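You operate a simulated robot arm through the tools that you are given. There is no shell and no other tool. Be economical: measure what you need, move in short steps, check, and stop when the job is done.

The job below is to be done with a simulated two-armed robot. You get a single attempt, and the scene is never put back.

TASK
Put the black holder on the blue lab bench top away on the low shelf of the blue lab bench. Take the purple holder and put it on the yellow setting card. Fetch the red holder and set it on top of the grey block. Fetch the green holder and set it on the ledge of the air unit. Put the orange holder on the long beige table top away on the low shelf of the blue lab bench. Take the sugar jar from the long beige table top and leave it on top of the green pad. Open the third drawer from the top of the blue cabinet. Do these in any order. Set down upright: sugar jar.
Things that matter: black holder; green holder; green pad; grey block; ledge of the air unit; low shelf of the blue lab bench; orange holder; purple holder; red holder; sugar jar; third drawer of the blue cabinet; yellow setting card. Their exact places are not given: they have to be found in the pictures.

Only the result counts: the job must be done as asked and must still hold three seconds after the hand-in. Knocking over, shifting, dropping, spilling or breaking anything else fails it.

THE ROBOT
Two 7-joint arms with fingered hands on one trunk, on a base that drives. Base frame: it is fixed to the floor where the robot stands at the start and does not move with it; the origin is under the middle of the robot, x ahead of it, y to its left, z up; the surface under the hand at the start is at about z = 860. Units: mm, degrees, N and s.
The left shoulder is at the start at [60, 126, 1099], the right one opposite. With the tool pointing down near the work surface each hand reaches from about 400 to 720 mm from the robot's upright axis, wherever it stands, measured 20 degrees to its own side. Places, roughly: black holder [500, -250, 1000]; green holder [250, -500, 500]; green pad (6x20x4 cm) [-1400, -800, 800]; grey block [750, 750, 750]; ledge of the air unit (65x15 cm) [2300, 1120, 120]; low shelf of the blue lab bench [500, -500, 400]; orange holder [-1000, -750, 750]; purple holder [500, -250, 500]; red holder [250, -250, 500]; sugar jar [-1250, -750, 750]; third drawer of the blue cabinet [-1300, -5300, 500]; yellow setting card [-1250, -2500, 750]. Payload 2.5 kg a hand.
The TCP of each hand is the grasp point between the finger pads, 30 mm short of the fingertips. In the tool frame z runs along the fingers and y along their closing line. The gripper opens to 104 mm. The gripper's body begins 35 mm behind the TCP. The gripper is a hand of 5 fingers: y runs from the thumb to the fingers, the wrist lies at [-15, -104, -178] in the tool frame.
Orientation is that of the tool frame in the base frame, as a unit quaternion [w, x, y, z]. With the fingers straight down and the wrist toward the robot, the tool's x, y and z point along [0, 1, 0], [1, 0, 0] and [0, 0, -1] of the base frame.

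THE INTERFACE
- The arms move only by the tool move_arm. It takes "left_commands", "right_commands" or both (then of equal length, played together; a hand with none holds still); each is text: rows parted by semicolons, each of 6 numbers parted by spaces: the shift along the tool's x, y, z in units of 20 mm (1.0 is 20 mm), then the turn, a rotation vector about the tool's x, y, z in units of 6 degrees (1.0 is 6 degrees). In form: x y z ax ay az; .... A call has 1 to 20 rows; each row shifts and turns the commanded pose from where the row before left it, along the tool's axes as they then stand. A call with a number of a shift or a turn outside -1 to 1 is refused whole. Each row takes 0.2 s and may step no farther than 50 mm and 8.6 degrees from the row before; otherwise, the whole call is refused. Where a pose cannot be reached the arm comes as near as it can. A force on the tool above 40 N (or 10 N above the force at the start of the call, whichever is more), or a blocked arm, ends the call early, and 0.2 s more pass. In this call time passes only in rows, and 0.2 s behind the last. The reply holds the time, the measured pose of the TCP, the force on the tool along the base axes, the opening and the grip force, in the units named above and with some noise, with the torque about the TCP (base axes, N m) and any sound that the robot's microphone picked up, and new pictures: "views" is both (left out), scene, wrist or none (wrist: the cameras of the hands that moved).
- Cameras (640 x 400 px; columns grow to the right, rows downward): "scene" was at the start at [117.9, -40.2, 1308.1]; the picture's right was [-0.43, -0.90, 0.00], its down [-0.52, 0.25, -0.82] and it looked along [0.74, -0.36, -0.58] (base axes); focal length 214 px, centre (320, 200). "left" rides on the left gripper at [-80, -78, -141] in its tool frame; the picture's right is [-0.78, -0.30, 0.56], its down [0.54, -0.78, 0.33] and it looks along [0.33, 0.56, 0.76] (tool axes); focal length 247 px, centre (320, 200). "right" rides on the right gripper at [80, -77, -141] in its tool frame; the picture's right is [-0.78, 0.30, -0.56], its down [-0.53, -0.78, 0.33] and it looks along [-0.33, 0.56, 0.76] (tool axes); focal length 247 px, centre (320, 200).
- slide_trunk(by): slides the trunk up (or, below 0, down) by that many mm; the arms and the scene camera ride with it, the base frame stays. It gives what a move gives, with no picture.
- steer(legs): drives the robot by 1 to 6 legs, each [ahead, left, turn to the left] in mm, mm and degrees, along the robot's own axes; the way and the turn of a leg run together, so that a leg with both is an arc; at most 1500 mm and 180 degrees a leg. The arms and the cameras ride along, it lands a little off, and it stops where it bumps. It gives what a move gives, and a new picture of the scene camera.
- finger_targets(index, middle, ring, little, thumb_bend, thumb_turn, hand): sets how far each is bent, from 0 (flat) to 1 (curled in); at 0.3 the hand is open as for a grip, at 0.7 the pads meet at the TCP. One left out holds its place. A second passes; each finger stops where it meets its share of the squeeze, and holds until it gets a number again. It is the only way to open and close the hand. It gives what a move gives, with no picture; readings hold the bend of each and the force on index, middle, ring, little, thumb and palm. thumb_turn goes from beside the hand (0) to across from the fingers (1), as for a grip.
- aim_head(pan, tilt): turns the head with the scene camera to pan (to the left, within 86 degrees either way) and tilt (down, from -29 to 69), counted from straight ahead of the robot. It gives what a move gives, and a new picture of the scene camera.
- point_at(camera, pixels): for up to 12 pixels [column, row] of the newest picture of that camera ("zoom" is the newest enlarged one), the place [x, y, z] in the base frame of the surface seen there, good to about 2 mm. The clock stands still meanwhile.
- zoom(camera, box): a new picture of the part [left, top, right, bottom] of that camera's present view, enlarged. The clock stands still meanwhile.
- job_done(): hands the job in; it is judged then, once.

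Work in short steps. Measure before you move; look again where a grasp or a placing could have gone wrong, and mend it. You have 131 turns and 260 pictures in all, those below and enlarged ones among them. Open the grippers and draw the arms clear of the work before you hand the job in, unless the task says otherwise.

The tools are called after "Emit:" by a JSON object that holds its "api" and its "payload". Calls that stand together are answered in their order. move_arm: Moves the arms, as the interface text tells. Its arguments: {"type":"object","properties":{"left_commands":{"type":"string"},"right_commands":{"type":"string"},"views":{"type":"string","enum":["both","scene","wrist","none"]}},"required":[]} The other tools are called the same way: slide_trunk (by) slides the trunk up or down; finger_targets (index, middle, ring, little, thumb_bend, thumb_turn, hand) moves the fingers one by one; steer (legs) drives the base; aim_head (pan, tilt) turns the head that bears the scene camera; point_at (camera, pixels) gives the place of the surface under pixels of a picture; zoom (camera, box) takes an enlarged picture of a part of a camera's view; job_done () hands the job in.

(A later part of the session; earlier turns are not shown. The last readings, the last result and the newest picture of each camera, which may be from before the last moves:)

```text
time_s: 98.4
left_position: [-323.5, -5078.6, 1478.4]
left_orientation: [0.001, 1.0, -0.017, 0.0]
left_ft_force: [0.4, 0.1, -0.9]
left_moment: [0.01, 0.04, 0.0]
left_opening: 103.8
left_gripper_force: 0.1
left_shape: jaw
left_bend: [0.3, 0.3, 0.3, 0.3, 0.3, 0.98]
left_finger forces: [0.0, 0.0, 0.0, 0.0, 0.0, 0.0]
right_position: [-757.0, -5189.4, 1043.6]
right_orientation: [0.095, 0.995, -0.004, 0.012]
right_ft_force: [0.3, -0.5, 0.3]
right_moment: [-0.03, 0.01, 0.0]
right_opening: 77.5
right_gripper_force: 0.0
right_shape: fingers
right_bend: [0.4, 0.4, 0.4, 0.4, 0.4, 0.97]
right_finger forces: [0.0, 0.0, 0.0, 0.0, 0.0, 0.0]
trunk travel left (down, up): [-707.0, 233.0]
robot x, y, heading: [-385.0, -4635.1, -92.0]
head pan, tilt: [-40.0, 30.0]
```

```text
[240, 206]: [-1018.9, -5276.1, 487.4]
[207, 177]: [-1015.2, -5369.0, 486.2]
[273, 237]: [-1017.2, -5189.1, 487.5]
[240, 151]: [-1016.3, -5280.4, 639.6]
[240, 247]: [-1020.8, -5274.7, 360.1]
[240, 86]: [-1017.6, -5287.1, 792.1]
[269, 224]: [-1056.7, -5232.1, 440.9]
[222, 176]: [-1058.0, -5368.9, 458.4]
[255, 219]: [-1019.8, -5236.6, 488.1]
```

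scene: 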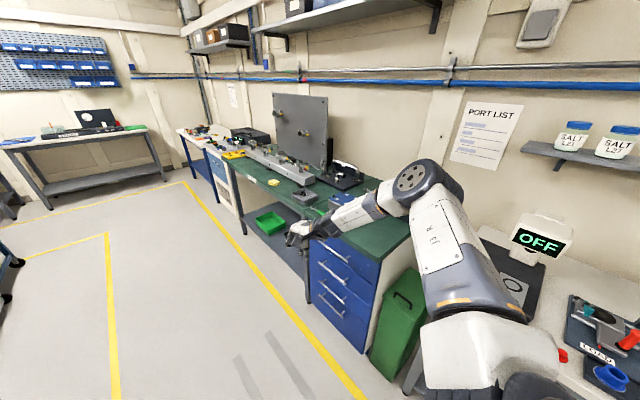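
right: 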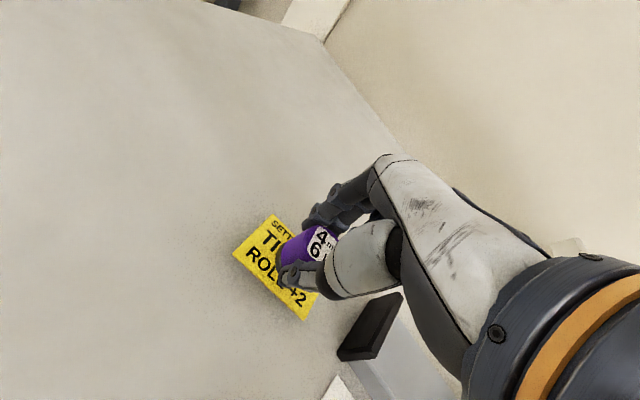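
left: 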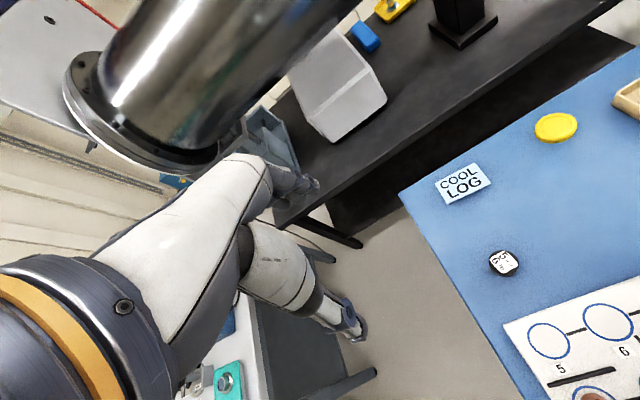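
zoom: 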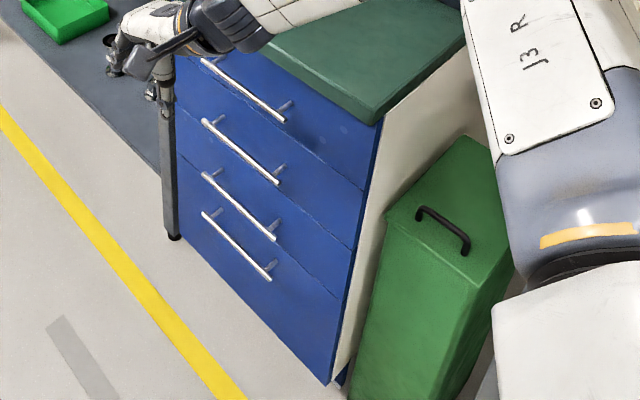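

The third handle's bar runs at x≈-1019, z≈488, y from -5190 to -5369, with the face 38 mm behind. I drive alongside, turn to face it, and lower the trunk.

Emit:
{"api": "steer", "payload": {"legs": [[1000, 60, 0], [0, 0, -88]]}}

Emit:
{"api": "slide_trunk", "payload": {"by": -400}}

Emit:
{"api": "slide_trunk", "payload": {"by": -280}}

Emit:
{"api": "move_arm", "payload": {"right_commands": "0 0 0 -1 0 0; 0 0 0 -1 0 0; 0 0 0 -1 0 0; 0 0 0 -1 0 0; 0 0 0 -1 0 0; 0 0 0 -1 0 0; 0 0 0 -1 0 0; 0 0 0 -1 0 0", "views": "both"}}

```text
time_s: 107.2
left_position: [-798.8, -5710.5, 1479.4]
left_orientation: [0.0, 0.716, -0.699, 0.0]
left_ft_force: [0.0, 0.0, -0.3]
left_moment: [-0.02, -0.02, 0.01]
left_opening: 103.9
left_gripper_force: 0.1
left_shape: jaw
left_bend: [0.3, 0.3, 0.3, 0.3, 0.3, 0.98]
left_finger forces: [0.1, 0.0, 0.0, 0.0, 0.0, 0.0]
right_position: [-936.1, -5285.6, 1044.2]
right_orientation: [0.079, 0.721, -0.686, -0.057]
right_ft_force: [-0.8, -0.5, -0.6]
right_moment: [-0.01, -0.01, -0.03]
right_opening: 77.5
right_gripper_force: 0.1
right_shape: fingers
right_bend: [0.4, 0.4, 0.4, 0.4, 0.4, 0.97]
right_finger forces: [0.1, 0.0, 0.0, 0.0, 0.1, 0.0]
trunk travel left (down, up): [-707.0, 233.0]
robot x, y, heading: [-364.5, -5626.7, -178.4]
head pan, tilt: [-40.0, 30.0]
```

scene: 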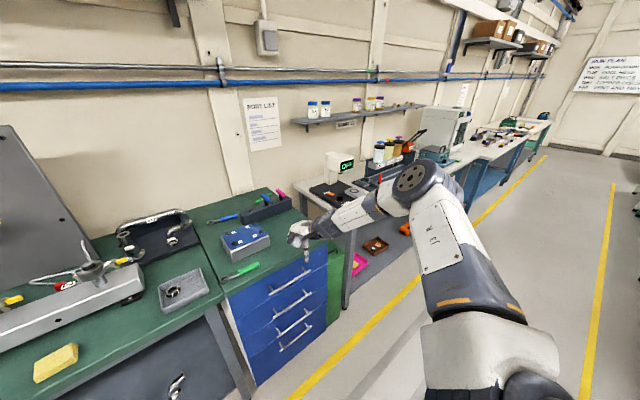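

```text
time_s: 111.0
left_position: [-798.9, -5712.0, 1079.2]
left_orientation: [0.0, 0.716, -0.699, -0.001]
left_ft_force: [-0.2, -0.8, -0.4]
left_moment: [0.02, 0.0, -0.02]
left_opening: 103.4
left_gripper_force: 0.1
left_shape: jaw
left_bend: [0.3, 0.3, 0.3, 0.3, 0.3, 0.98]
left_finger forces: [0.0, 0.1, 0.1, 0.1, 0.1, 0.0]
right_position: [-936.5, -5285.4, 643.8]
right_orientation: [0.078, 0.721, -0.686, -0.056]
right_ft_force: [-0.1, 0.2, 0.4]
right_moment: [-0.01, -0.01, -0.01]
right_opening: 77.5
right_gripper_force: 0.0
right_shape: fingers
right_bend: [0.4, 0.4, 0.4, 0.4, 0.4, 0.97]
right_finger forces: [0.0, 0.0, 0.1, 0.0, 0.0, 0.0]
trunk travel left (down, up): [-307.0, 633.0]
robot x, y, heading: [-356.2, -5620.4, -178.8]
head pan, tilt: [-40.0, 30.0]
```

```text
time_s: 113.8
left_position: [-799.8, -5712.4, 798.3]
left_orientation: [0.001, 0.715, -0.699, 0.0]
left_ft_force: [0.1, -0.7, -0.4]
left_moment: [0.02, -0.01, -0.02]
left_opening: 103.7
left_gripper_force: 0.1
left_shape: jaw
left_bend: [0.3, 0.3, 0.3, 0.3, 0.3, 0.98]
left_finger forces: [0.0, 0.1, 0.1, 0.1, 0.0, 0.1]
right_position: [-935.3, -5286.8, 364.6]
right_orientation: [0.079, 0.721, -0.686, -0.056]
right_ft_force: [0.1, 0.1, -0.6]
right_moment: [0.0, -0.03, -0.03]
right_opening: 77.6
right_gripper_force: 0.0
right_shape: fingers
right_bend: [0.4, 0.4, 0.4, 0.4, 0.4, 0.97]
right_finger forces: [0.0, 0.0, 0.0, 0.0, 0.0, 0.1]
trunk travel left (down, up): [-27.0, 913.0]
robot x, y, heading: [-360.1, -5626.2, -178.8]
head pan, tilt: [-40.0, 30.0]
```

```text
time_s: 115.7
left_position: [-799.3, -5711.3, 799.1]
left_orientation: [0.001, 0.715, -0.699, 0.0]
left_ft_force: [-0.2, 0.6, 0.2]
left_moment: [0.03, 0.01, 0.0]
left_opening: 103.6
left_gripper_force: 0.0
left_shape: jaw
left_bend: [0.3, 0.3, 0.3, 0.3, 0.3, 0.98]
left_finger forces: [0.0, 0.0, 0.1, 0.1, 0.0, 0.0]
right_position: [-901.9, -5284.7, 430.0]
right_orientation: [0.338, 0.635, -0.616, -0.321]
right_ft_force: [0.6, 0.0, -0.3]
right_moment: [-0.01, -0.01, 0.0]
right_opening: 77.7
right_gripper_force: 0.1
right_shape: fingers
right_bend: [0.4, 0.4, 0.4, 0.4, 0.4, 0.97]
right_finger forces: [0.1, 0.0, 0.1, 0.0, 0.0, 0.0]
right hand out of reach, approached as far as the arm can: row 1, 4, 5, 6, 7, 8
trunk travel left (down, up): [-27.0, 913.0]
robot x, y, heading: [-359.4, -5626.8, -178.8]
head pan, tilt: [-40.0, 30.0]
```

scene: 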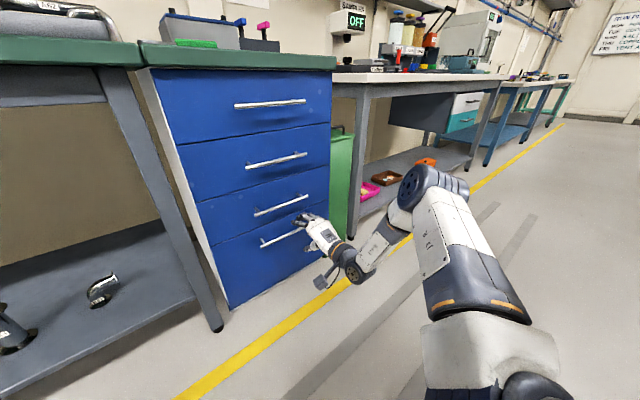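
right: 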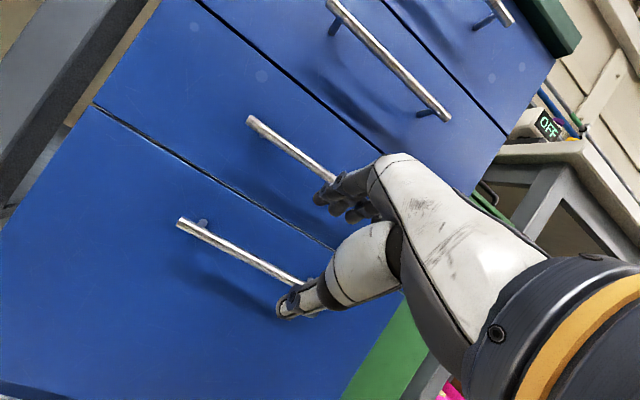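

The hand now tilts 55° forward at (-902,-5285,430). I raise the trunk 64 mm and drive forward so the fingers pass just above the third bar.

Emit:
{"api": "slide_trunk", "payload": {"by": 64}}

Emit:
{"api": "steer", "payload": {"legs": [[70, 0, 0]]}}

Emit:
{"api": "zoom", "payload": {"camera": "right", "box": [0, 0, 640, 400]}}

```text
time_s: 116.7
left_position: [-799.7, -5710.7, 863.3]
left_orientation: [0.0, 0.715, -0.699, -0.001]
left_ft_force: [0.2, 0.2, 0.7]
left_moment: [0.03, -0.05, -0.01]
left_opening: 103.5
left_gripper_force: 0.0
left_shape: jaw
left_bend: [0.3, 0.3, 0.3, 0.3, 0.3, 0.98]
left_finger forces: [0.0, 0.0, 0.0, 0.1, 0.1, 0.1]
right_position: [-901.6, -5283.7, 494.6]
right_orientation: [0.338, 0.635, -0.616, -0.321]
right_ft_force: [-0.7, 0.1, 0.0]
right_moment: [0.03, 0.05, 0.01]
right_opening: 77.6
right_gripper_force: 0.1
right_shape: fingers
right_bend: [0.4, 0.4, 0.4, 0.4, 0.4, 0.97]
right_finger forces: [0.1, 0.0, 0.1, 0.1, 0.0, 0.1]
trunk travel left (down, up): [-91.0, 849.0]
robot x, y, heading: [-363.5, -5621.3, -178.8]
head pan, tilt: [-40.0, 30.0]
```

```text
time_s: 117.7
left_position: [-868.9, -5712.6, 862.9]
left_orientation: [0.0, 0.716, -0.698, -0.001]
left_ft_force: [0.2, -0.3, 0.1]
left_moment: [-0.02, -0.02, 0.0]
left_opening: 104.1
left_gripper_force: 0.0
left_shape: jaw
left_bend: [0.3, 0.3, 0.3, 0.3, 0.3, 0.98]
left_finger forces: [0.0, 0.0, 0.1, 0.0, 0.1, 0.0]
right_position: [-973.9, -5286.9, 493.3]
right_orientation: [0.339, 0.636, -0.615, -0.321]
right_ft_force: [0.4, -0.2, -0.7]
right_moment: [-0.01, -0.02, 0.0]
right_opening: 77.6
right_gripper_force: 0.1
right_shape: fingers
right_bend: [0.4, 0.4, 0.4, 0.4, 0.4, 0.97]
right_finger forces: [0.0, 0.1, 0.0, 0.1, 0.0, 0.0]
trunk travel left (down, up): [-91.0, 849.0]
robot x, y, heading: [-430.0, -5622.1, -178.5]
head pan, tilt: [-40.0, 30.0]
```

scene: 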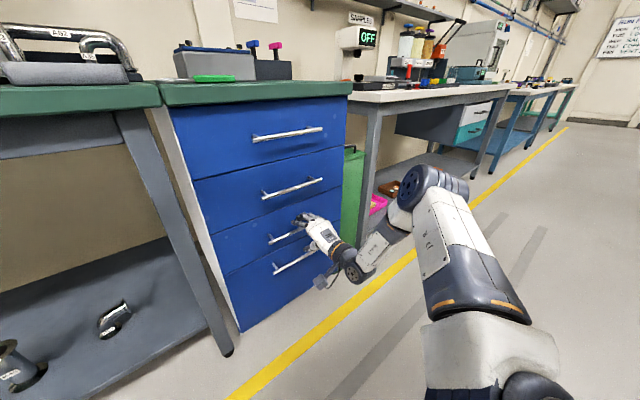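

```text
1.00 times, centred on (320, 200) of right (not enlarged: the box is as wide or as high as the picture)
```

zoom: 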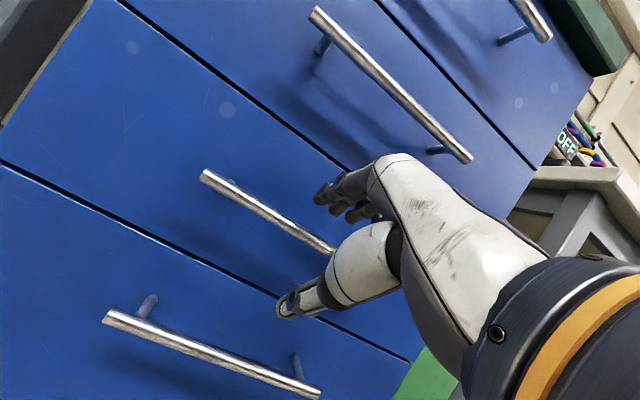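

The third bar lies between fingers and thumb in the wrist picture. I go 30 mm forward and close the hand.

Emit:
{"api": "steer", "payload": {"legs": [[30, 0, 0]]}}

Emit:
{"api": "finger_targets", "payload": {"hand": "right", "index": 0.85, "middle": 0.85, "ring": 0.85, "little": 0.85, "thumb_bend": 0.75}}

Emit:
{"api": "zoom", "payload": {"camera": "right", "box": [120, 80, 520, 330]}}

```text
time_s: 118.5
left_position: [-899.5, -5713.8, 862.7]
left_orientation: [0.001, 0.716, -0.698, -0.002]
left_ft_force: [-0.6, 0.1, 0.0]
left_moment: [0.0, 0.01, 0.02]
left_opening: 103.5
left_gripper_force: 0.1
left_shape: jaw
left_bend: [0.3, 0.3, 0.3, 0.3, 0.3, 0.98]
left_finger forces: [0.0, 0.0, 0.0, 0.0, 0.0, 0.0]
right_position: [-1003.3, -5288.4, 493.2]
right_orientation: [0.338, 0.635, -0.616, -0.321]
right_ft_force: [14.9, -0.3, 4.0]
right_moment: [-0.02, 0.49, 0.05]
right_opening: 75.2
right_gripper_force: 7.4
right_shape: fingers
right_bend: [0.42, 0.41, 0.4, 0.4, 0.4, 0.97]
right_finger forces: [11.8, 2.9, 0.3, 0.0, 0.1, 0.0]
trunk travel left (down, up): [-91.0, 849.0]
robot x, y, heading: [-459.2, -5624.5, -178.5]
head pan, tilt: [-40.0, 30.0]
```

scene: 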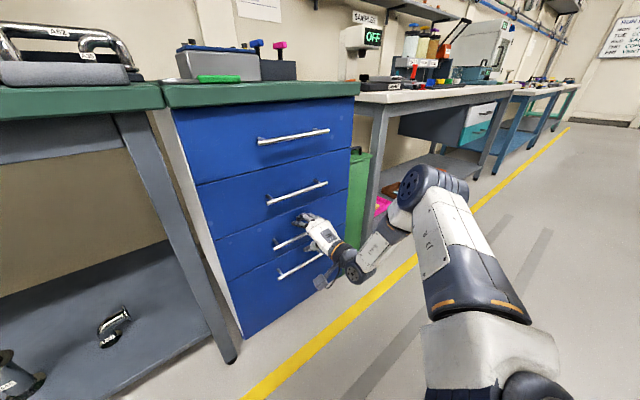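

```text
time_s: 119.5
left_position: [-899.0, -5713.9, 862.4]
left_orientation: [0.001, 0.716, -0.698, -0.002]
left_ft_force: [0.7, -0.4, -0.7]
left_moment: [-0.03, -0.01, 0.0]
left_opening: 103.5
left_gripper_force: 0.0
left_shape: jaw
left_bend: [0.3, 0.3, 0.3, 0.3, 0.3, 0.98]
left_finger forces: [0.0, 0.1, 0.0, 0.1, 0.0, 0.0]
right_position: [-1001.6, -5286.9, 490.4]
right_orientation: [0.336, 0.636, -0.616, -0.32]
right_ft_force: [0.4, -0.3, -4.5]
right_moment: [0.34, -0.04, 0.31]
right_opening: 8.9
right_gripper_force: 26.2
right_shape: fingers
right_bend: [0.83, 0.83, 0.83, 0.86, 0.68, 0.96]
right_finger forces: [9.1, 7.8, 9.3, 5.4, 21.1, 0.1]
trunk travel left (down, up): [-91.0, 849.0]
robot x, y, heading: [-459.7, -5621.0, -178.5]
head pan, tilt: [-40.0, 30.0]
```

```text
1.60 times, centred on (320, 205) of right
```

zoom: 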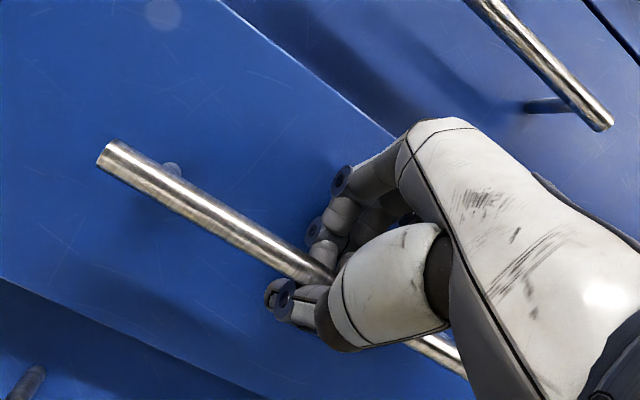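

All four fingers hook around the bar. I back off 120 mm and see whether the drawer follows.

Emit:
{"api": "steer", "payload": {"legs": [[-120, 0, 0]]}}

```text
time_s: 120.8
left_position: [-784.5, -5712.5, 862.4]
left_orientation: [0.0, 0.716, -0.698, 0.0]
left_ft_force: [0.4, 0.6, -0.4]
left_moment: [0.0, 0.02, -0.02]
left_opening: 103.6
left_gripper_force: 0.2
left_shape: jaw
left_bend: [0.3, 0.3, 0.3, 0.3, 0.3, 0.98]
left_finger forces: [0.0, 0.0, 0.0, 0.0, 0.1, 0.1]
right_position: [-887.4, -5284.9, 491.3]
right_orientation: [0.338, 0.637, -0.615, -0.318]
right_ft_force: [0.5, -11.6, -12.4]
right_moment: [0.13, 0.08, 0.21]
right_opening: 10.1
right_gripper_force: 24.2
right_shape: fingers
right_bend: [0.83, 0.83, 0.83, 0.86, 0.68, 0.96]
right_finger forces: [7.7, 7.1, 9.6, 2.5, 22.8, 0.1]
trunk travel left (down, up): [-91.0, 849.0]
robot x, y, heading: [-347.0, -5621.8, -178.5]
head pan, tilt: [-40.0, 30.0]
```

scene: 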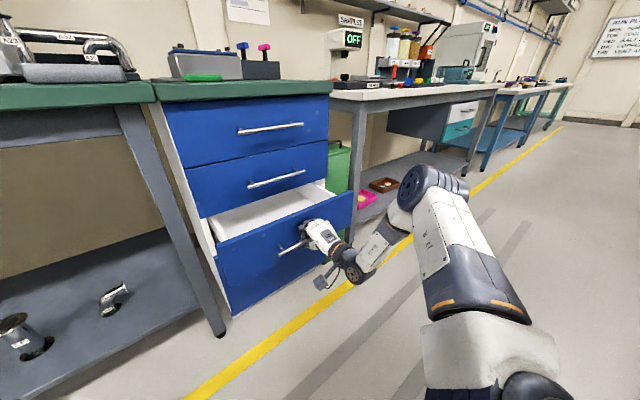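

The third drawer is following. I pull 140 mm more.

Emit:
{"api": "steer", "payload": {"legs": [[-140, 0, 0]]}}

```text
time_s: 122.1
left_position: [-645.6, -5709.8, 862.1]
left_orientation: [0.0, 0.717, -0.697, 0.001]
left_ft_force: [0.0, 0.0, 0.1]
left_moment: [0.03, 0.01, -0.04]
left_opening: 103.4
left_gripper_force: 0.1
left_shape: jaw
left_bend: [0.3, 0.3, 0.3, 0.3, 0.3, 0.98]
left_finger forces: [0.1, 0.0, 0.0, 0.0, 0.0, 0.1]
right_position: [-749.9, -5284.9, 491.8]
right_orientation: [0.339, 0.64, -0.613, -0.316]
right_ft_force: [1.3, -16.5, -9.3]
right_moment: [0.18, 0.06, 0.11]
right_opening: 10.3
right_gripper_force: 24.9
right_shape: fingers
right_bend: [0.83, 0.83, 0.83, 0.86, 0.68, 0.95]
right_finger forces: [7.5, 7.0, 10.2, 3.8, 22.4, 0.1]
trunk travel left (down, up): [-91.0, 849.0]
robot x, y, heading: [-203.0, -5623.1, -178.6]
head pan, tilt: [-40.0, 30.0]
```

scene: 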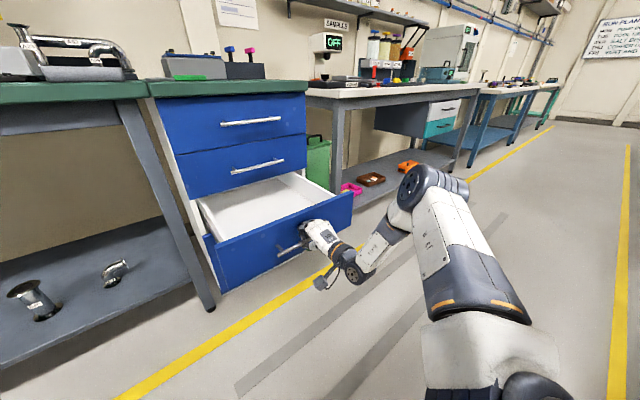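

It's open about 250 mm; I pull 60 mm more for certainty, then release.

Emit:
{"api": "steer", "payload": {"legs": [[-60, 0, 0]]}}

Emit:
{"api": "finger_targets", "payload": {"hand": "right", "index": 0.4, "middle": 0.4, "ring": 0.4, "little": 0.4, "thumb_bend": 0.4}}

Emit:
{"api": "zoom", "payload": {"camera": "right", "box": [120, 80, 520, 330]}}

```text
time_s: 123.0
left_position: [-585.4, -5709.1, 861.9]
left_orientation: [0.0, 0.718, -0.696, 0.0]
left_ft_force: [-0.2, -0.5, 0.0]
left_moment: [0.01, 0.0, -0.01]
left_opening: 103.5
left_gripper_force: 0.1
left_shape: jaw
left_bend: [0.3, 0.3, 0.3, 0.3, 0.3, 0.98]
left_finger forces: [0.0, 0.0, 0.1, 0.1, 0.1, 0.1]
right_position: [-688.7, -5284.8, 490.8]
right_orientation: [0.337, 0.64, -0.614, -0.316]
right_ft_force: [0.7, -13.6, -4.4]
right_moment: [0.24, -0.02, 0.1]
right_opening: 10.0
right_gripper_force: 26.1
right_shape: fingers
right_bend: [0.84, 0.83, 0.83, 0.86, 0.68, 0.95]
right_finger forces: [7.7, 7.0, 10.2, 5.8, 21.5, 0.0]
trunk travel left (down, up): [-91.0, 849.0]
robot x, y, heading: [-142.9, -5616.3, -178.2]
head pan, tilt: [-40.0, 30.0]
```

scene: 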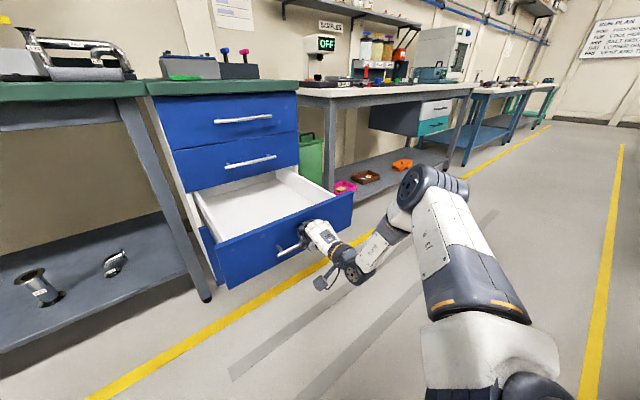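

```text
time_s: 124.0
left_position: [-584.1, -5709.1, 862.0]
left_orientation: [0.0, 0.717, -0.697, 0.0]
left_ft_force: [0.9, 0.9, 0.2]
left_moment: [0.01, 0.0, 0.0]
left_opening: 103.6
left_gripper_force: 0.0
left_shape: jaw
left_bend: [0.3, 0.3, 0.3, 0.3, 0.3, 0.98]
left_finger forces: [0.0, 0.0, 0.0, 0.0, 0.0, 0.0]
right_position: [-688.9, -5285.2, 490.3]
right_orientation: [0.339, 0.641, -0.613, -0.315]
right_ft_force: [0.7, 0.0, 0.5]
right_moment: [-0.02, -0.01, -0.01]
right_opening: 77.5
right_gripper_force: 0.1
right_shape: fingers
right_bend: [0.4, 0.4, 0.4, 0.4, 0.4, 0.97]
right_finger forces: [0.0, 0.0, 0.1, 0.1, 0.0, 0.0]
trunk travel left (down, up): [-91.0, 849.0]
robot x, y, heading: [-148.8, -5618.8, -178.4]
head pan, tilt: [-40.0, 30.0]
```

```text
1.60 times, centred on (320, 205) of right
```

zoom: 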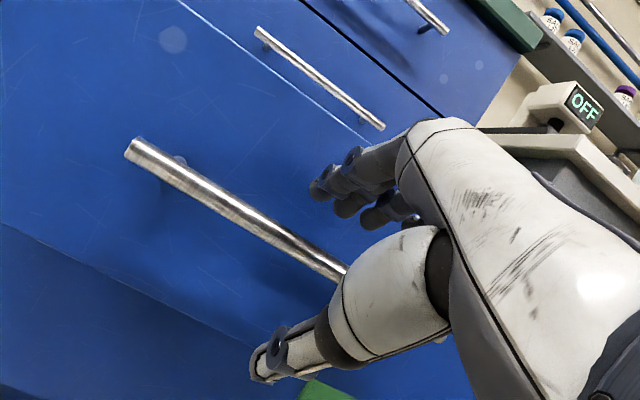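

The drawer is open by about 310 mm and the hand has let go. I draw the hand up and back, return it to near vertical, and raise the trunk.

Emit:
{"api": "move_arm", "payload": {"right_commands": "0 0 -1 0 0 0; 0 0 -1 0 0 0; 0 0 -1 0 0 0; 0 0 -1 0 0 0; 0 0 -1 0 0 0", "views": "none"}}

Emit:
{"api": "slide_trunk", "payload": {"by": 400}}

Emit:
{"api": "aim_head", "payload": {"pan": -60, "tilt": 35}}

```text
time_s: 125.2
left_position: [-584.9, -5707.0, 862.4]
left_orientation: [0.0, 0.717, -0.697, 0.0]
left_ft_force: [-0.3, 0.4, -0.2]
left_moment: [-0.01, -0.01, 0.0]
left_opening: 103.7
left_gripper_force: 0.0
left_shape: jaw
left_bend: [0.3, 0.3, 0.3, 0.3, 0.3, 0.98]
left_finger forces: [0.1, 0.0, 0.1, 0.0, 0.0, 0.1]
right_position: [-607.5, -5280.4, 548.0]
right_orientation: [0.338, 0.641, -0.613, -0.314]
right_ft_force: [0.7, -0.1, -0.7]
right_moment: [-0.01, -0.01, 0.0]
right_opening: 78.2
right_gripper_force: 0.0
right_shape: fingers
right_bend: [0.4, 0.4, 0.4, 0.4, 0.4, 0.97]
right_finger forces: [0.1, 0.0, 0.1, 0.0, 0.0, 0.0]
trunk travel left (down, up): [-91.0, 849.0]
robot x, y, heading: [-150.6, -5619.2, -178.0]
head pan, tilt: [-40.0, 30.0]
```

```text
time_s: 129.1
left_position: [-584.1, -5708.5, 1261.6]
left_orientation: [0.0, 0.717, -0.697, 0.0]
left_ft_force: [0.4, -0.4, 0.0]
left_moment: [0.03, 0.02, -0.01]
left_opening: 103.6
left_gripper_force: 0.2
left_shape: jaw
left_bend: [0.3, 0.3, 0.3, 0.3, 0.3, 0.98]
left_finger forces: [0.0, 0.0, 0.0, 0.1, 0.1, 0.1]
right_position: [-607.7, -5280.7, 949.1]
right_orientation: [0.338, 0.641, -0.613, -0.315]
right_ft_force: [-0.8, 0.4, 0.2]
right_moment: [0.04, 0.03, 0.01]
right_opening: 78.0
right_gripper_force: 0.1
right_shape: fingers
right_bend: [0.4, 0.4, 0.4, 0.4, 0.4, 0.97]
right_finger forces: [0.0, 0.0, 0.0, 0.0, 0.0, 0.0]
trunk travel left (down, up): [-491.0, 449.0]
robot x, y, heading: [-146.4, -5617.1, -178.0]
head pan, tilt: [-40.0, 30.0]
```

```text
time_s: 129.9
left_position: [-584.9, -5708.2, 1262.2]
left_orientation: [0.0, 0.717, -0.697, 0.0]
left_ft_force: [-0.1, 0.0, 0.2]
left_moment: [-0.01, -0.01, -0.05]
left_opening: 103.7
left_gripper_force: 0.0
left_shape: jaw
left_bend: [0.3, 0.3, 0.3, 0.3, 0.3, 0.98]
left_finger forces: [0.0, 0.0, 0.0, 0.1, 0.1, 0.0]
right_position: [-608.4, -5279.5, 949.8]
right_orientation: [0.338, 0.641, -0.613, -0.315]
right_ft_force: [0.1, 0.6, 0.7]
right_moment: [0.03, 0.01, 0.0]
right_opening: 77.9
right_gripper_force: 0.1
right_shape: fingers
right_bend: [0.4, 0.4, 0.4, 0.4, 0.4, 0.97]
right_finger forces: [0.0, 0.1, 0.0, 0.1, 0.1, 0.0]
trunk travel left (down, up): [-491.0, 449.0]
robot x, y, heading: [-147.7, -5618.9, -178.3]
head pan, tilt: [-60.0, 35.0]
```

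scene: 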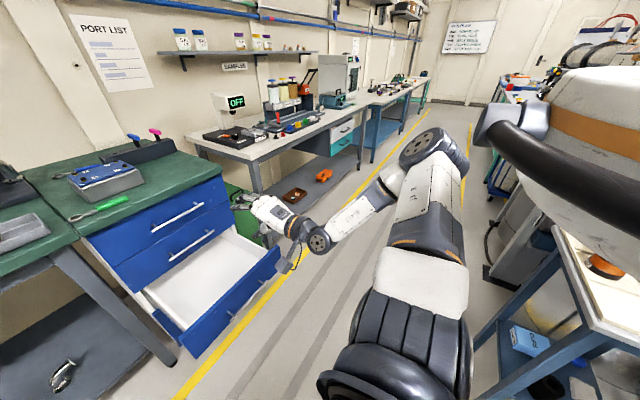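

A table stands close on the right side. I measure it and the open drawer before strafing.

Emit:
{"api": "point_at", "payload": {"camera": "scene", "pixels": [[556, 235], [478, 345], [520, 345], [500, 285], [247, 303], [272, 262], [190, 300], [492, 220], [490, 190], [465, 200]]}}

```text
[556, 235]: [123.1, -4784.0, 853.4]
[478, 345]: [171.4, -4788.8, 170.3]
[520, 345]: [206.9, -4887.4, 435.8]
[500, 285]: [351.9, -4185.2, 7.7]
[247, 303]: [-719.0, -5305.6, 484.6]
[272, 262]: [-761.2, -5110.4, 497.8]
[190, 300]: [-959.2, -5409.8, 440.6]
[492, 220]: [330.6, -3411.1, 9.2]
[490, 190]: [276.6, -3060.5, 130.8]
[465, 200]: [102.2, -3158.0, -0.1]
```

The free corridor is wide. I go 165 mm ahead, then strafe right along the aisle, facing the tables, to the beige table.

Emit:
{"api": "steer", "payload": {"legs": [[165, 0, 0], [-43, -1450, 0], [30, -1450, 0], [-43, -1400, 0]]}}

Emit:
{"api": "aim_head", "payload": {"pan": -10, "tilt": 40}}

```text
time_s: 151.6
left_position: [-841.2, -1395.0, 1262.0]
left_orientation: [0.001, 0.716, -0.698, 0.0]
left_ft_force: [-0.8, 0.0, 0.0]
left_moment: [-0.01, 0.01, 0.0]
left_opening: 103.7
left_gripper_force: 0.0
left_shape: jaw
left_bend: [0.3, 0.3, 0.3, 0.3, 0.3, 0.98]
left_finger forces: [0.0, 0.0, 0.0, 0.0, 0.0, 0.0]
right_position: [-862.9, -967.2, 947.5]
right_orientation: [0.338, 0.639, -0.614, -0.316]
right_ft_force: [0.2, 0.3, 0.4]
right_moment: [0.01, 0.02, 0.01]
right_opening: 77.8
right_gripper_force: 0.1
right_shape: fingers
right_bend: [0.4, 0.4, 0.4, 0.4, 0.4, 0.97]
right_finger forces: [0.0, 0.1, 0.0, 0.1, 0.1, 0.0]
trunk travel left (down, up): [-491.0, 449.0]
robot x, y, heading: [-402.8, -1307.2, -178.7]
head pan, tilt: [-60.0, 35.0]
```

scene: 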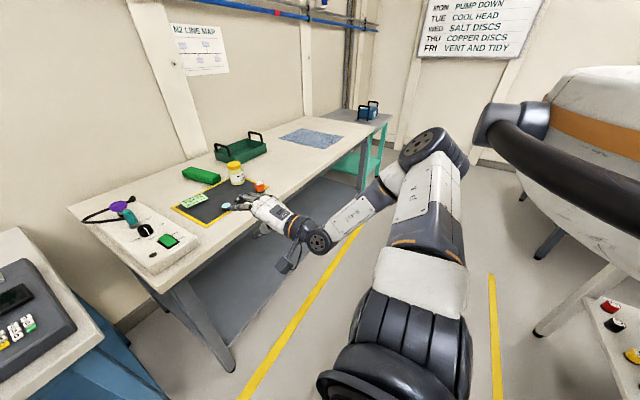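

```text
time_s: 152.8
left_position: [-841.0, -1396.0, 1261.4]
left_orientation: [0.0, 0.716, -0.698, 0.0]
left_ft_force: [1.0, -0.5, -0.1]
left_moment: [0.03, -0.02, -0.02]
left_opening: 103.8
left_gripper_force: 0.1
left_shape: jaw
left_bend: [0.3, 0.3, 0.3, 0.3, 0.3, 0.98]
left_finger forces: [0.0, 0.0, 0.1, 0.0, 0.0, 0.0]
right_position: [-863.1, -966.5, 948.9]
right_orientation: [0.338, 0.64, -0.614, -0.316]
right_ft_force: [-0.3, 0.5, -0.3]
right_moment: [-0.03, 0.01, -0.01]
right_opening: 77.8
right_gripper_force: 0.1
right_shape: fingers
right_bend: [0.4, 0.4, 0.4, 0.4, 0.4, 0.97]
right_finger forces: [0.0, 0.0, 0.1, 0.0, 0.0, 0.0]
trunk travel left (down, up): [-491.0, 449.0]
robot x, y, heading: [-402.3, -1309.3, -178.7]
head pan, tilt: [-10.0, 40.0]
```

scene: 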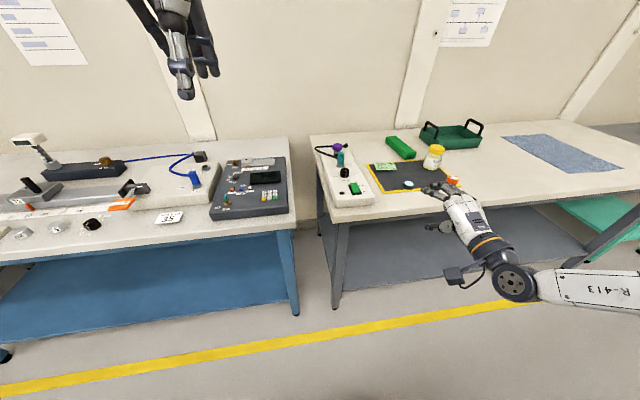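

I enlarge the work area around the jar and pad and measure.

Emit:
{"api": "zoom", "payload": {"camera": "scene", "box": [360, 120, 500, 210]}}

```text
4.44 times, centred on (430, 165) of scene
```

zoom: 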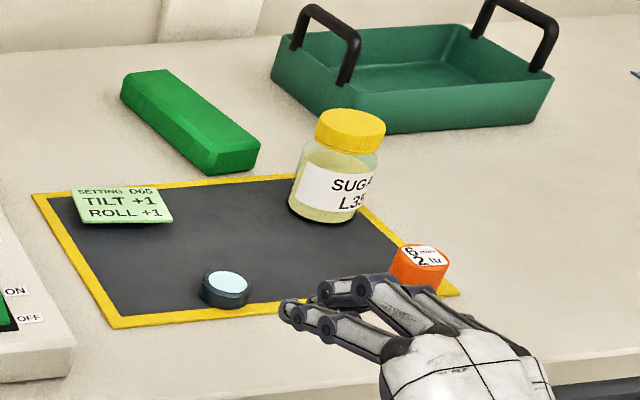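

Emit:
{"api": "point_at", "payload": {"camera": "zoom", "pixels": [[350, 122], [350, 140], [330, 185], [325, 215], [425, 252], [168, 70], [122, 97], [258, 145], [210, 172], [190, 118], [285, 80], [360, 130]]}}

```text
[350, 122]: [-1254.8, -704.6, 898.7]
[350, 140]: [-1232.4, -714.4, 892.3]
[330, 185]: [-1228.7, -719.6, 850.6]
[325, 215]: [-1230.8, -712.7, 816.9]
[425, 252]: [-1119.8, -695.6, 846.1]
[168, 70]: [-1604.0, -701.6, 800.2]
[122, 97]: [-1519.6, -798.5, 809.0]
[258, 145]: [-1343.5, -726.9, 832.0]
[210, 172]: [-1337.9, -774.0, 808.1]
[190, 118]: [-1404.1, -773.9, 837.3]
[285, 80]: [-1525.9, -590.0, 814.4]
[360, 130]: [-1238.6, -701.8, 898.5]
```

The jar's axis is near (-1255,-705), lid top at 899; the pad's top is at 837 with its near end at about x=-1342. I tilt the hand back to 15° and extend it forward, in free space.

Emit:
{"api": "move_arm", "payload": {"right_commands": "0 0 0 0.95 0 0; 0 0 0 0.95 0 0; 0 0 0 0.95 0 0; 0 0 0 0.95 0 0; 0 0 0 0.95 0 0; 0 0 0 0.95 0 0; 0 0 0 0.95 0 0; 0 0.966 0.259 0 0 0; 0 0.966 0.259 0 0 0; 0 0.966 0.259 0 0 0; 0 0.966 0.259 0 0 0; 0 0.966 0.259 0 0 0; 0 0.966 0.259 0 0 0; 0 0.966 0.259 0 0 0", "views": "none"}}

Emit:
{"api": "slide_trunk", "payload": {"by": 60}}

Emit:
{"api": "finger_targets", "payload": {"hand": "right", "index": 0.3, "middle": 0.3, "ring": 0.3, "little": 0.3, "thumb_bend": 0.3}}

```text
time_s: 155.8
left_position: [-842.4, -1395.1, 1261.3]
left_orientation: [0.0, 0.716, -0.699, 0.0]
left_ft_force: [-0.3, -0.4, 0.6]
left_moment: [0.02, -0.02, 0.02]
left_opening: 103.6
left_gripper_force: 0.0
left_shape: jaw
left_bend: [0.3, 0.3, 0.3, 0.3, 0.3, 0.98]
left_finger forces: [0.0, 0.0, 0.1, 0.0, 0.1, 0.0]
right_position: [-1001.4, -973.7, 948.4]
right_orientation: [0.101, 0.717, -0.685, -0.087]
right_ft_force: [-0.7, 0.2, -0.5]
right_moment: [0.02, -0.04, -0.01]
right_opening: 77.9
right_gripper_force: 0.0
right_shape: fingers
right_bend: [0.4, 0.4, 0.4, 0.4, 0.4, 0.97]
right_finger forces: [0.0, 0.0, 0.1, 0.0, 0.0, 0.0]
trunk travel left (down, up): [-491.0, 449.0]
robot x, y, heading: [-405.0, -1307.3, -178.7]
head pan, tilt: [-10.0, 40.0]
```

```text
time_s: 156.8
left_position: [-841.1, -1394.6, 1322.1]
left_orientation: [0.0, 0.715, -0.699, -0.001]
left_ft_force: [0.5, 0.5, 0.0]
left_moment: [0.04, -0.02, 0.03]
left_opening: 103.6
left_gripper_force: 0.0
left_shape: jaw
left_bend: [0.3, 0.3, 0.3, 0.3, 0.3, 0.98]
left_finger forces: [0.0, 0.0, 0.0, 0.1, 0.1, 0.1]
right_position: [-1000.8, -973.1, 1008.5]
right_orientation: [0.099, 0.717, -0.685, -0.087]
right_ft_force: [-0.7, -0.2, -0.4]
right_moment: [0.01, 0.0, -0.03]
right_opening: 78.1
right_gripper_force: 0.2
right_shape: fingers
right_bend: [0.4, 0.4, 0.4, 0.4, 0.4, 0.97]
right_finger forces: [0.0, 0.0, 0.1, 0.0, 0.0, 0.0]
trunk travel left (down, up): [-551.0, 389.0]
robot x, y, heading: [-403.2, -1308.2, -178.7]
head pan, tilt: [-10.0, 40.0]
```

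```text
time_s: 157.8
left_position: [-841.4, -1394.4, 1322.0]
left_orientation: [0.0, 0.716, -0.698, 0.0]
left_ft_force: [0.4, -0.4, -0.2]
left_moment: [-0.01, 0.02, 0.0]
left_opening: 103.6
left_gripper_force: 0.1
left_shape: jaw
left_bend: [0.3, 0.3, 0.3, 0.3, 0.3, 0.98]
left_finger forces: [0.0, 0.0, 0.1, 0.0, 0.1, 0.0]
right_position: [-1002.3, -973.2, 1008.9]
right_orientation: [0.1, 0.717, -0.684, -0.086]
right_ft_force: [-0.4, -0.8, -0.3]
right_moment: [0.0, -0.02, 0.01]
right_opening: 102.5
right_gripper_force: 0.1
right_shape: fingers
right_bend: [0.3, 0.3, 0.3, 0.3, 0.3, 0.97]
right_finger forces: [0.0, 0.0, 0.0, 0.1, 0.0, 0.1]
trunk travel left (down, up): [-551.0, 389.0]
robot x, y, heading: [-404.9, -1305.4, -178.9]
head pan, tilt: [-10.0, 40.0]
```

The hand is open at (-1002,-973,1009). I drive so it comes above the jar.

Emit:
{"api": "steer", "payload": {"legs": [[0, -273, 0], [248, 0, 0]]}}

Emit:
{"api": "zoom", "payload": {"camera": "right", "box": [0, 0, 640, 400]}}

```text
time_s: 161.1
left_position: [-1094.5, -1129.5, 1322.1]
left_orientation: [0.0, 0.715, -0.699, 0.0]
left_ft_force: [-0.4, 0.1, 0.3]
left_moment: [-0.01, 0.01, 0.0]
left_opening: 103.6
left_gripper_force: 0.1
left_shape: jaw
left_bend: [0.3, 0.3, 0.3, 0.3, 0.3, 0.98]
left_finger forces: [0.0, 0.0, 0.0, 0.0, 0.0, 0.1]
right_position: [-1255.8, -705.9, 1008.9]
right_orientation: [0.1, 0.716, -0.685, -0.086]
right_ft_force: [0.2, 0.4, -1.1]
right_moment: [-0.03, -0.04, -0.01]
right_opening: 102.7
right_gripper_force: 0.1
right_shape: fingers
right_bend: [0.3, 0.3, 0.3, 0.3, 0.3, 0.97]
right_finger forces: [0.0, 0.1, 0.0, 0.0, 0.0, 0.0]
trunk travel left (down, up): [-551.0, 389.0]
robot x, y, heading: [-658.2, -1046.0, -178.4]
head pan, tilt: [-10.0, 40.0]
```

scene: 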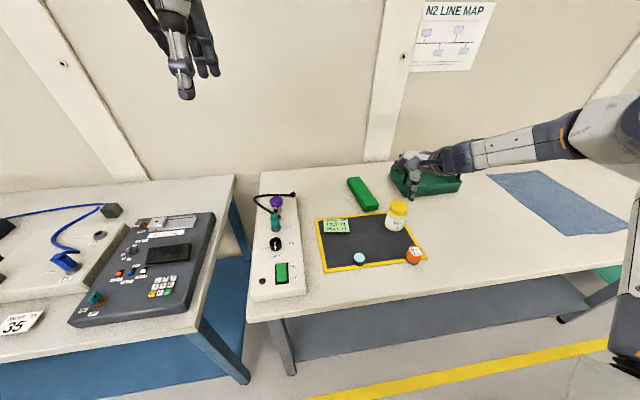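

```text
1.00 times, centred on (320, 200) of right (not enlarged: the box is as wide or as high as the picture)
```

zoom: 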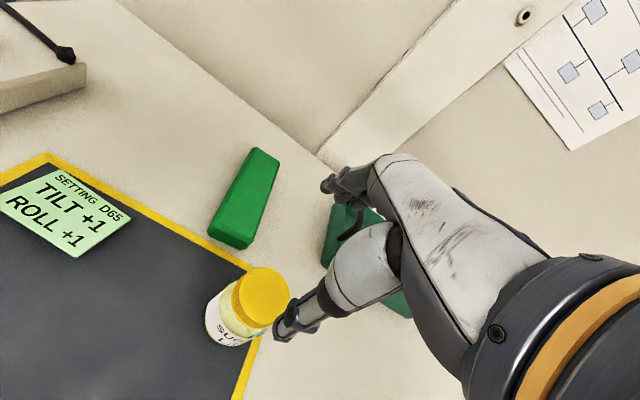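

I measure the lid centre, pad corners and the tray's nearest corner from the wrist picture.

Emit:
{"api": "point_at", "payload": {"camera": "zoom", "pixels": [[263, 294], [240, 290], [285, 300], [262, 270], [262, 150], [277, 165], [210, 235], [247, 245], [240, 200], [325, 255], [395, 310], [245, 240]]}}

Emit:
{"api": "zoom", "payload": {"camera": "scene", "box": [320, 140, 500, 280]}}

```text
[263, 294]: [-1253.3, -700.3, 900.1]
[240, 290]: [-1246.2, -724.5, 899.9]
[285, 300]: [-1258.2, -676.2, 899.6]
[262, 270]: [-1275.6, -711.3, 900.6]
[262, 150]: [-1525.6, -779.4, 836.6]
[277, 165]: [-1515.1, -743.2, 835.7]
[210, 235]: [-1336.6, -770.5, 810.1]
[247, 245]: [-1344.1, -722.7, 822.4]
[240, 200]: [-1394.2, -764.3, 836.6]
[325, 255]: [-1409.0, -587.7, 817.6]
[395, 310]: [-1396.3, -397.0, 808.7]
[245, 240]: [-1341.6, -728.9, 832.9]
```

```text
2.86 times, centred on (410, 210) of scene
```

zoom: 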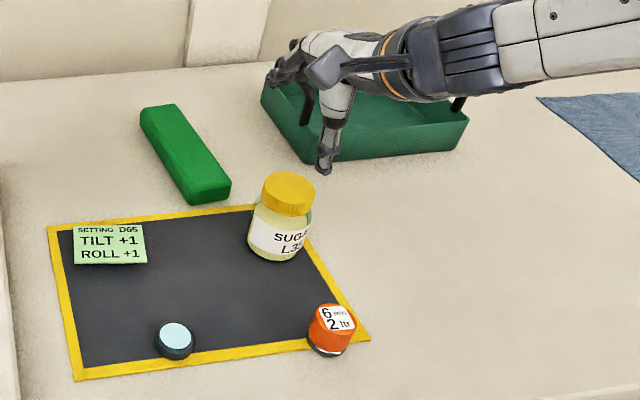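

The lid's centre is (-1253,-701). I shift 5 mm and lower the trunk 131 mm around the jar.

Emit:
{"api": "move_arm", "payload": {"right_commands": "-0.25 -0.1 0 0 0 0", "views": "none"}}

Emit:
{"api": "slide_trunk", "payload": {"by": -131}}

Emit:
{"api": "zoom", "payload": {"camera": "right", "box": [0, 0, 640, 400]}}

```text
time_s: 161.5
left_position: [-1093.6, -1129.2, 1323.0]
left_orientation: [0.0, 0.716, -0.698, 0.0]
left_ft_force: [0.2, -0.3, 1.0]
left_moment: [0.01, 0.0, 0.01]
left_opening: 103.3
left_gripper_force: 0.1
left_shape: jaw
left_bend: [0.3, 0.3, 0.3, 0.3, 0.3, 0.98]
left_finger forces: [0.1, 0.0, 0.0, 0.1, 0.1, 0.0]
right_position: [-1253.3, -703.1, 1007.0]
right_orientation: [0.1, 0.716, -0.685, -0.087]
right_ft_force: [0.0, 0.7, -0.2]
right_moment: [0.02, 0.0, 0.0]
right_opening: 103.0
right_gripper_force: 0.0
right_shape: fingers
right_bend: [0.3, 0.3, 0.3, 0.3, 0.3, 0.97]
right_finger forces: [0.0, 0.0, 0.1, 0.1, 0.0, 0.0]
trunk travel left (down, up): [-551.0, 389.0]
robot x, y, heading: [-655.4, -1042.4, -178.6]
head pan, tilt: [-10.0, 40.0]
```

```text
time_s: 163.1
left_position: [-1094.7, -1129.0, 1191.8]
left_orientation: [0.0, 0.716, -0.698, -0.001]
left_ft_force: [-0.4, 0.1, 0.5]
left_moment: [-0.02, 0.0, 0.01]
left_opening: 103.8
left_gripper_force: 0.1
left_shape: jaw
left_bend: [0.3, 0.3, 0.3, 0.3, 0.3, 0.98]
left_finger forces: [0.1, 0.0, 0.0, 0.0, 0.0, 0.1]
right_position: [-1253.4, -701.8, 876.9]
right_orientation: [0.1, 0.717, -0.685, -0.087]
right_ft_force: [-0.6, -0.8, -0.2]
right_moment: [0.02, 0.03, 0.03]
right_opening: 102.4
right_gripper_force: 0.1
right_shape: fingers
right_bend: [0.3, 0.3, 0.3, 0.3, 0.3, 0.97]
right_finger forces: [0.0, 0.0, 0.0, 0.0, 0.1, 0.0]
trunk travel left (down, up): [-420.0, 520.0]
robot x, y, heading: [-659.9, -1038.3, -178.6]
head pan, tilt: [-10.0, 40.0]
```

```text
1.00 times, centred on (320, 200) of right (not enlarged: the box is as wide or as high as the picture)
```

zoom: 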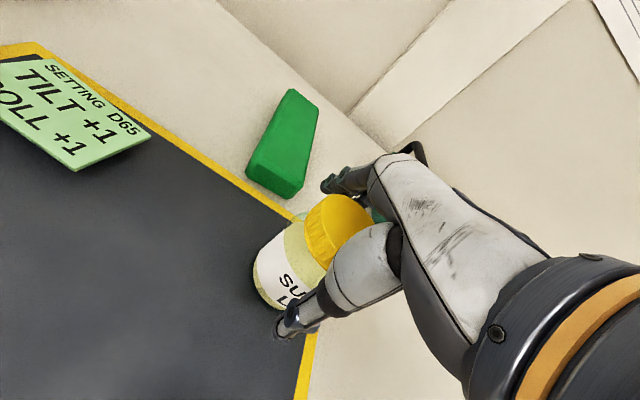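

The jar's lid lies between thumb and fingers. I close the grip and lift 20 mm to check.

Emit:
{"api": "finger_targets", "payload": {"hand": "right", "index": 0.75, "middle": 0.75, "ring": 0.75, "little": 0.75, "thumb_bend": 0.75}}

Emit:
{"api": "slide_trunk", "payload": {"by": 20}}

Emit:
{"api": "zoom", "payload": {"camera": "scene", "box": [340, 140, 480, 250]}}

Emit:
{"api": "zoom", "payload": {"camera": "right", "box": [160, 100, 480, 300]}}

```text
time_s: 164.1
left_position: [-1094.7, -1128.8, 1190.9]
left_orientation: [0.001, 0.715, -0.699, 0.0]
left_ft_force: [-0.3, -0.2, -0.3]
left_moment: [0.03, 0.0, -0.01]
left_opening: 103.5
left_gripper_force: 0.1
left_shape: jaw
left_bend: [0.3, 0.3, 0.3, 0.3, 0.3, 0.98]
left_finger forces: [0.1, 0.0, 0.1, 0.0, 0.0, 0.1]
right_position: [-1253.4, -702.2, 878.3]
right_orientation: [0.101, 0.716, -0.685, -0.09]
right_ft_force: [-1.5, 1.0, 8.0]
right_moment: [0.13, -0.01, -0.03]
right_opening: 59.1
right_gripper_force: 26.5
right_shape: fingers
right_bend: [0.71, 0.59, 0.65, 0.74, 0.42, 0.95]
right_finger forces: [11.0, 7.8, 7.9, 1.6, 25.0, 0.0]
trunk travel left (down, up): [-420.0, 520.0]
robot x, y, heading: [-657.2, -1041.8, -178.7]
head pan, tilt: [-10.0, 40.0]
```

```text
time_s: 164.8
left_position: [-1094.3, -1128.2, 1210.9]
left_orientation: [0.0, 0.716, -0.698, 0.0]
left_ft_force: [-0.3, 0.2, 0.2]
left_moment: [0.02, 0.0, -0.03]
left_opening: 103.5
left_gripper_force: 0.1
left_shape: jaw
left_bend: [0.3, 0.3, 0.3, 0.3, 0.3, 0.98]
left_finger forces: [0.1, 0.1, 0.0, 0.1, 0.1, 0.1]
right_position: [-1253.1, -701.0, 895.4]
right_orientation: [0.098, 0.717, -0.685, -0.086]
right_ft_force: [0.8, -0.2, -3.5]
right_moment: [-0.03, 0.07, -0.04]
right_opening: 59.1
right_gripper_force: 25.1
right_shape: fingers
right_bend: [0.71, 0.6, 0.66, 0.75, 0.42, 0.95]
right_finger forces: [10.0, 7.3, 7.6, 1.3, 24.9, 0.1]
trunk travel left (down, up): [-440.0, 500.0]
robot x, y, heading: [-656.9, -1041.9, -178.7]
head pan, tilt: [-10.0, 40.0]
```

```text
3.64 times, centred on (410, 195) of scene
```

zoom: 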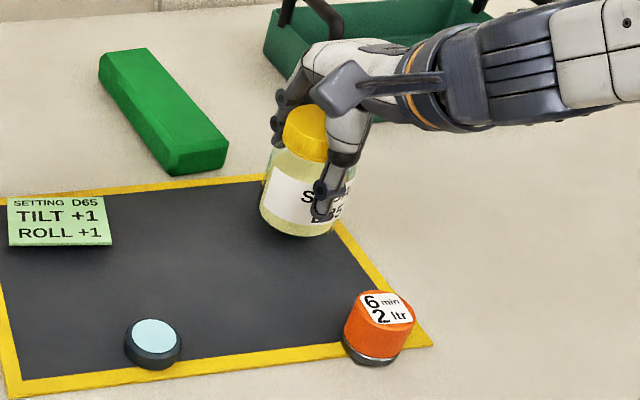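

```text
2.00 times, centred on (320, 200) of right
```

zoom: 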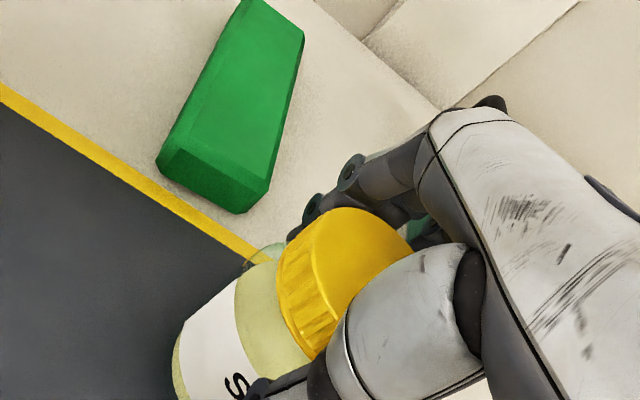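

The jar is firmly held (25 N) and looks upright. I raise it 45 mm and drive toward the pad.

Emit:
{"api": "slide_trunk", "payload": {"by": 45}}

Emit:
{"api": "steer", "payload": {"legs": [[60, 53, 0]]}}

Emit:
{"api": "move_arm", "payload": {"right_commands": "0 0.966 0.259 0 0 0; 0 0.966 0.259 0 0 0; 0 0.966 0.259 0 0 0", "views": "both"}}

```text
time_s: 165.7
left_position: [-1095.3, -1128.5, 1255.4]
left_orientation: [-0.001, 0.715, -0.699, 0.0]
left_ft_force: [-0.4, -0.5, -0.1]
left_moment: [-0.01, 0.0, 0.01]
left_opening: 103.6
left_gripper_force: 0.1
left_shape: jaw
left_bend: [0.3, 0.3, 0.3, 0.3, 0.3, 0.98]
left_finger forces: [0.1, 0.0, 0.1, 0.0, 0.1, 0.1]
right_position: [-1253.6, -701.4, 941.8]
right_orientation: [0.101, 0.717, -0.685, -0.086]
right_ft_force: [0.8, 0.1, -3.4]
right_moment: [0.02, 0.04, 0.0]
right_opening: 59.1
right_gripper_force: 25.6
right_shape: fingers
right_bend: [0.71, 0.6, 0.66, 0.75, 0.42, 0.95]
right_finger forces: [10.0, 7.5, 7.6, 1.1, 24.8, 0.1]
trunk travel left (down, up): [-485.0, 455.0]
robot x, y, heading: [-661.2, -1039.5, -178.6]
head pan, tilt: [-10.0, 40.0]
```

```text
time_s: 166.7
left_position: [-1153.2, -1182.9, 1256.1]
left_orientation: [-0.001, 0.716, -0.699, 0.0]
left_ft_force: [0.4, 0.5, -0.6]
left_moment: [0.04, -0.05, 0.0]
left_opening: 103.8
left_gripper_force: 0.0
left_shape: jaw
left_bend: [0.3, 0.3, 0.3, 0.3, 0.3, 0.98]
left_finger forces: [0.0, 0.0, 0.0, 0.0, 0.0, 0.1]
right_position: [-1312.7, -754.4, 940.7]
right_orientation: [0.1, 0.717, -0.685, -0.087]
right_ft_force: [0.6, 0.4, -4.0]
right_moment: [-0.02, 0.01, -0.02]
right_opening: 59.0
right_gripper_force: 24.6
right_shape: fingers
right_bend: [0.71, 0.6, 0.66, 0.75, 0.42, 0.95]
right_finger forces: [10.1, 7.3, 7.5, 1.2, 24.8, 0.0]
trunk travel left (down, up): [-485.0, 455.0]
robot x, y, heading: [-713.9, -1093.9, -178.5]
head pan, tilt: [-10.0, 40.0]
```

scene: 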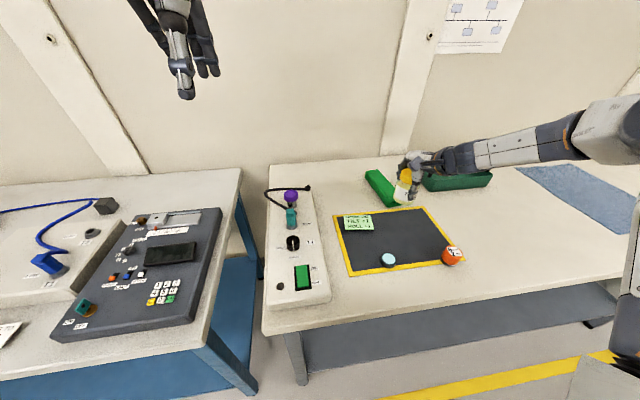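

```text
time_s: 167.5
left_position: [-1153.8, -1182.3, 1256.9]
left_orientation: [0.0, 0.716, -0.699, 0.001]
left_ft_force: [0.3, -1.0, -0.2]
left_moment: [0.0, -0.01, -0.01]
left_opening: 103.7
left_gripper_force: 0.0
left_shape: jaw
left_bend: [0.3, 0.3, 0.3, 0.3, 0.3, 0.98]
left_finger forces: [0.0, 0.0, 0.0, 0.0, 0.0, 0.0]
right_position: [-1372.6, -757.1, 941.3]
right_orientation: [0.099, 0.716, -0.685, -0.087]
right_ft_force: [0.1, 0.6, -3.8]
right_moment: [0.0, 0.02, -0.01]
right_opening: 59.2
right_gripper_force: 25.1
right_shape: fingers
right_bend: [0.71, 0.6, 0.66, 0.75, 0.42, 0.95]
right_finger forces: [10.0, 7.3, 7.5, 1.1, 24.6, 0.1]
trunk travel left (down, up): [-485.0, 455.0]
robot x, y, heading: [-715.8, -1097.3, -178.8]
head pan, tilt: [-10.0, 40.0]
```

scene: 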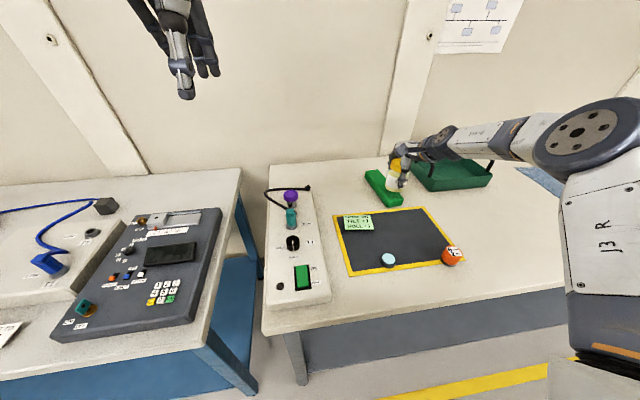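
right: 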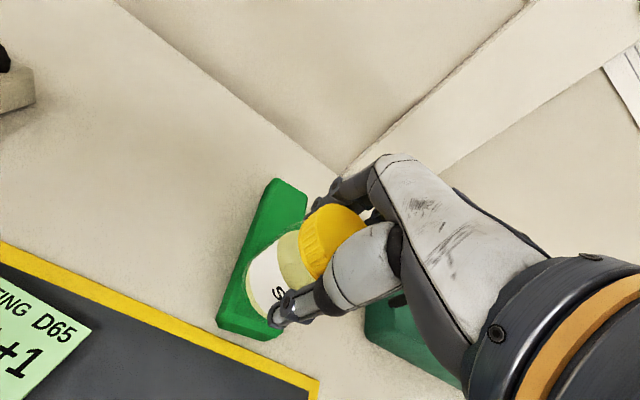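

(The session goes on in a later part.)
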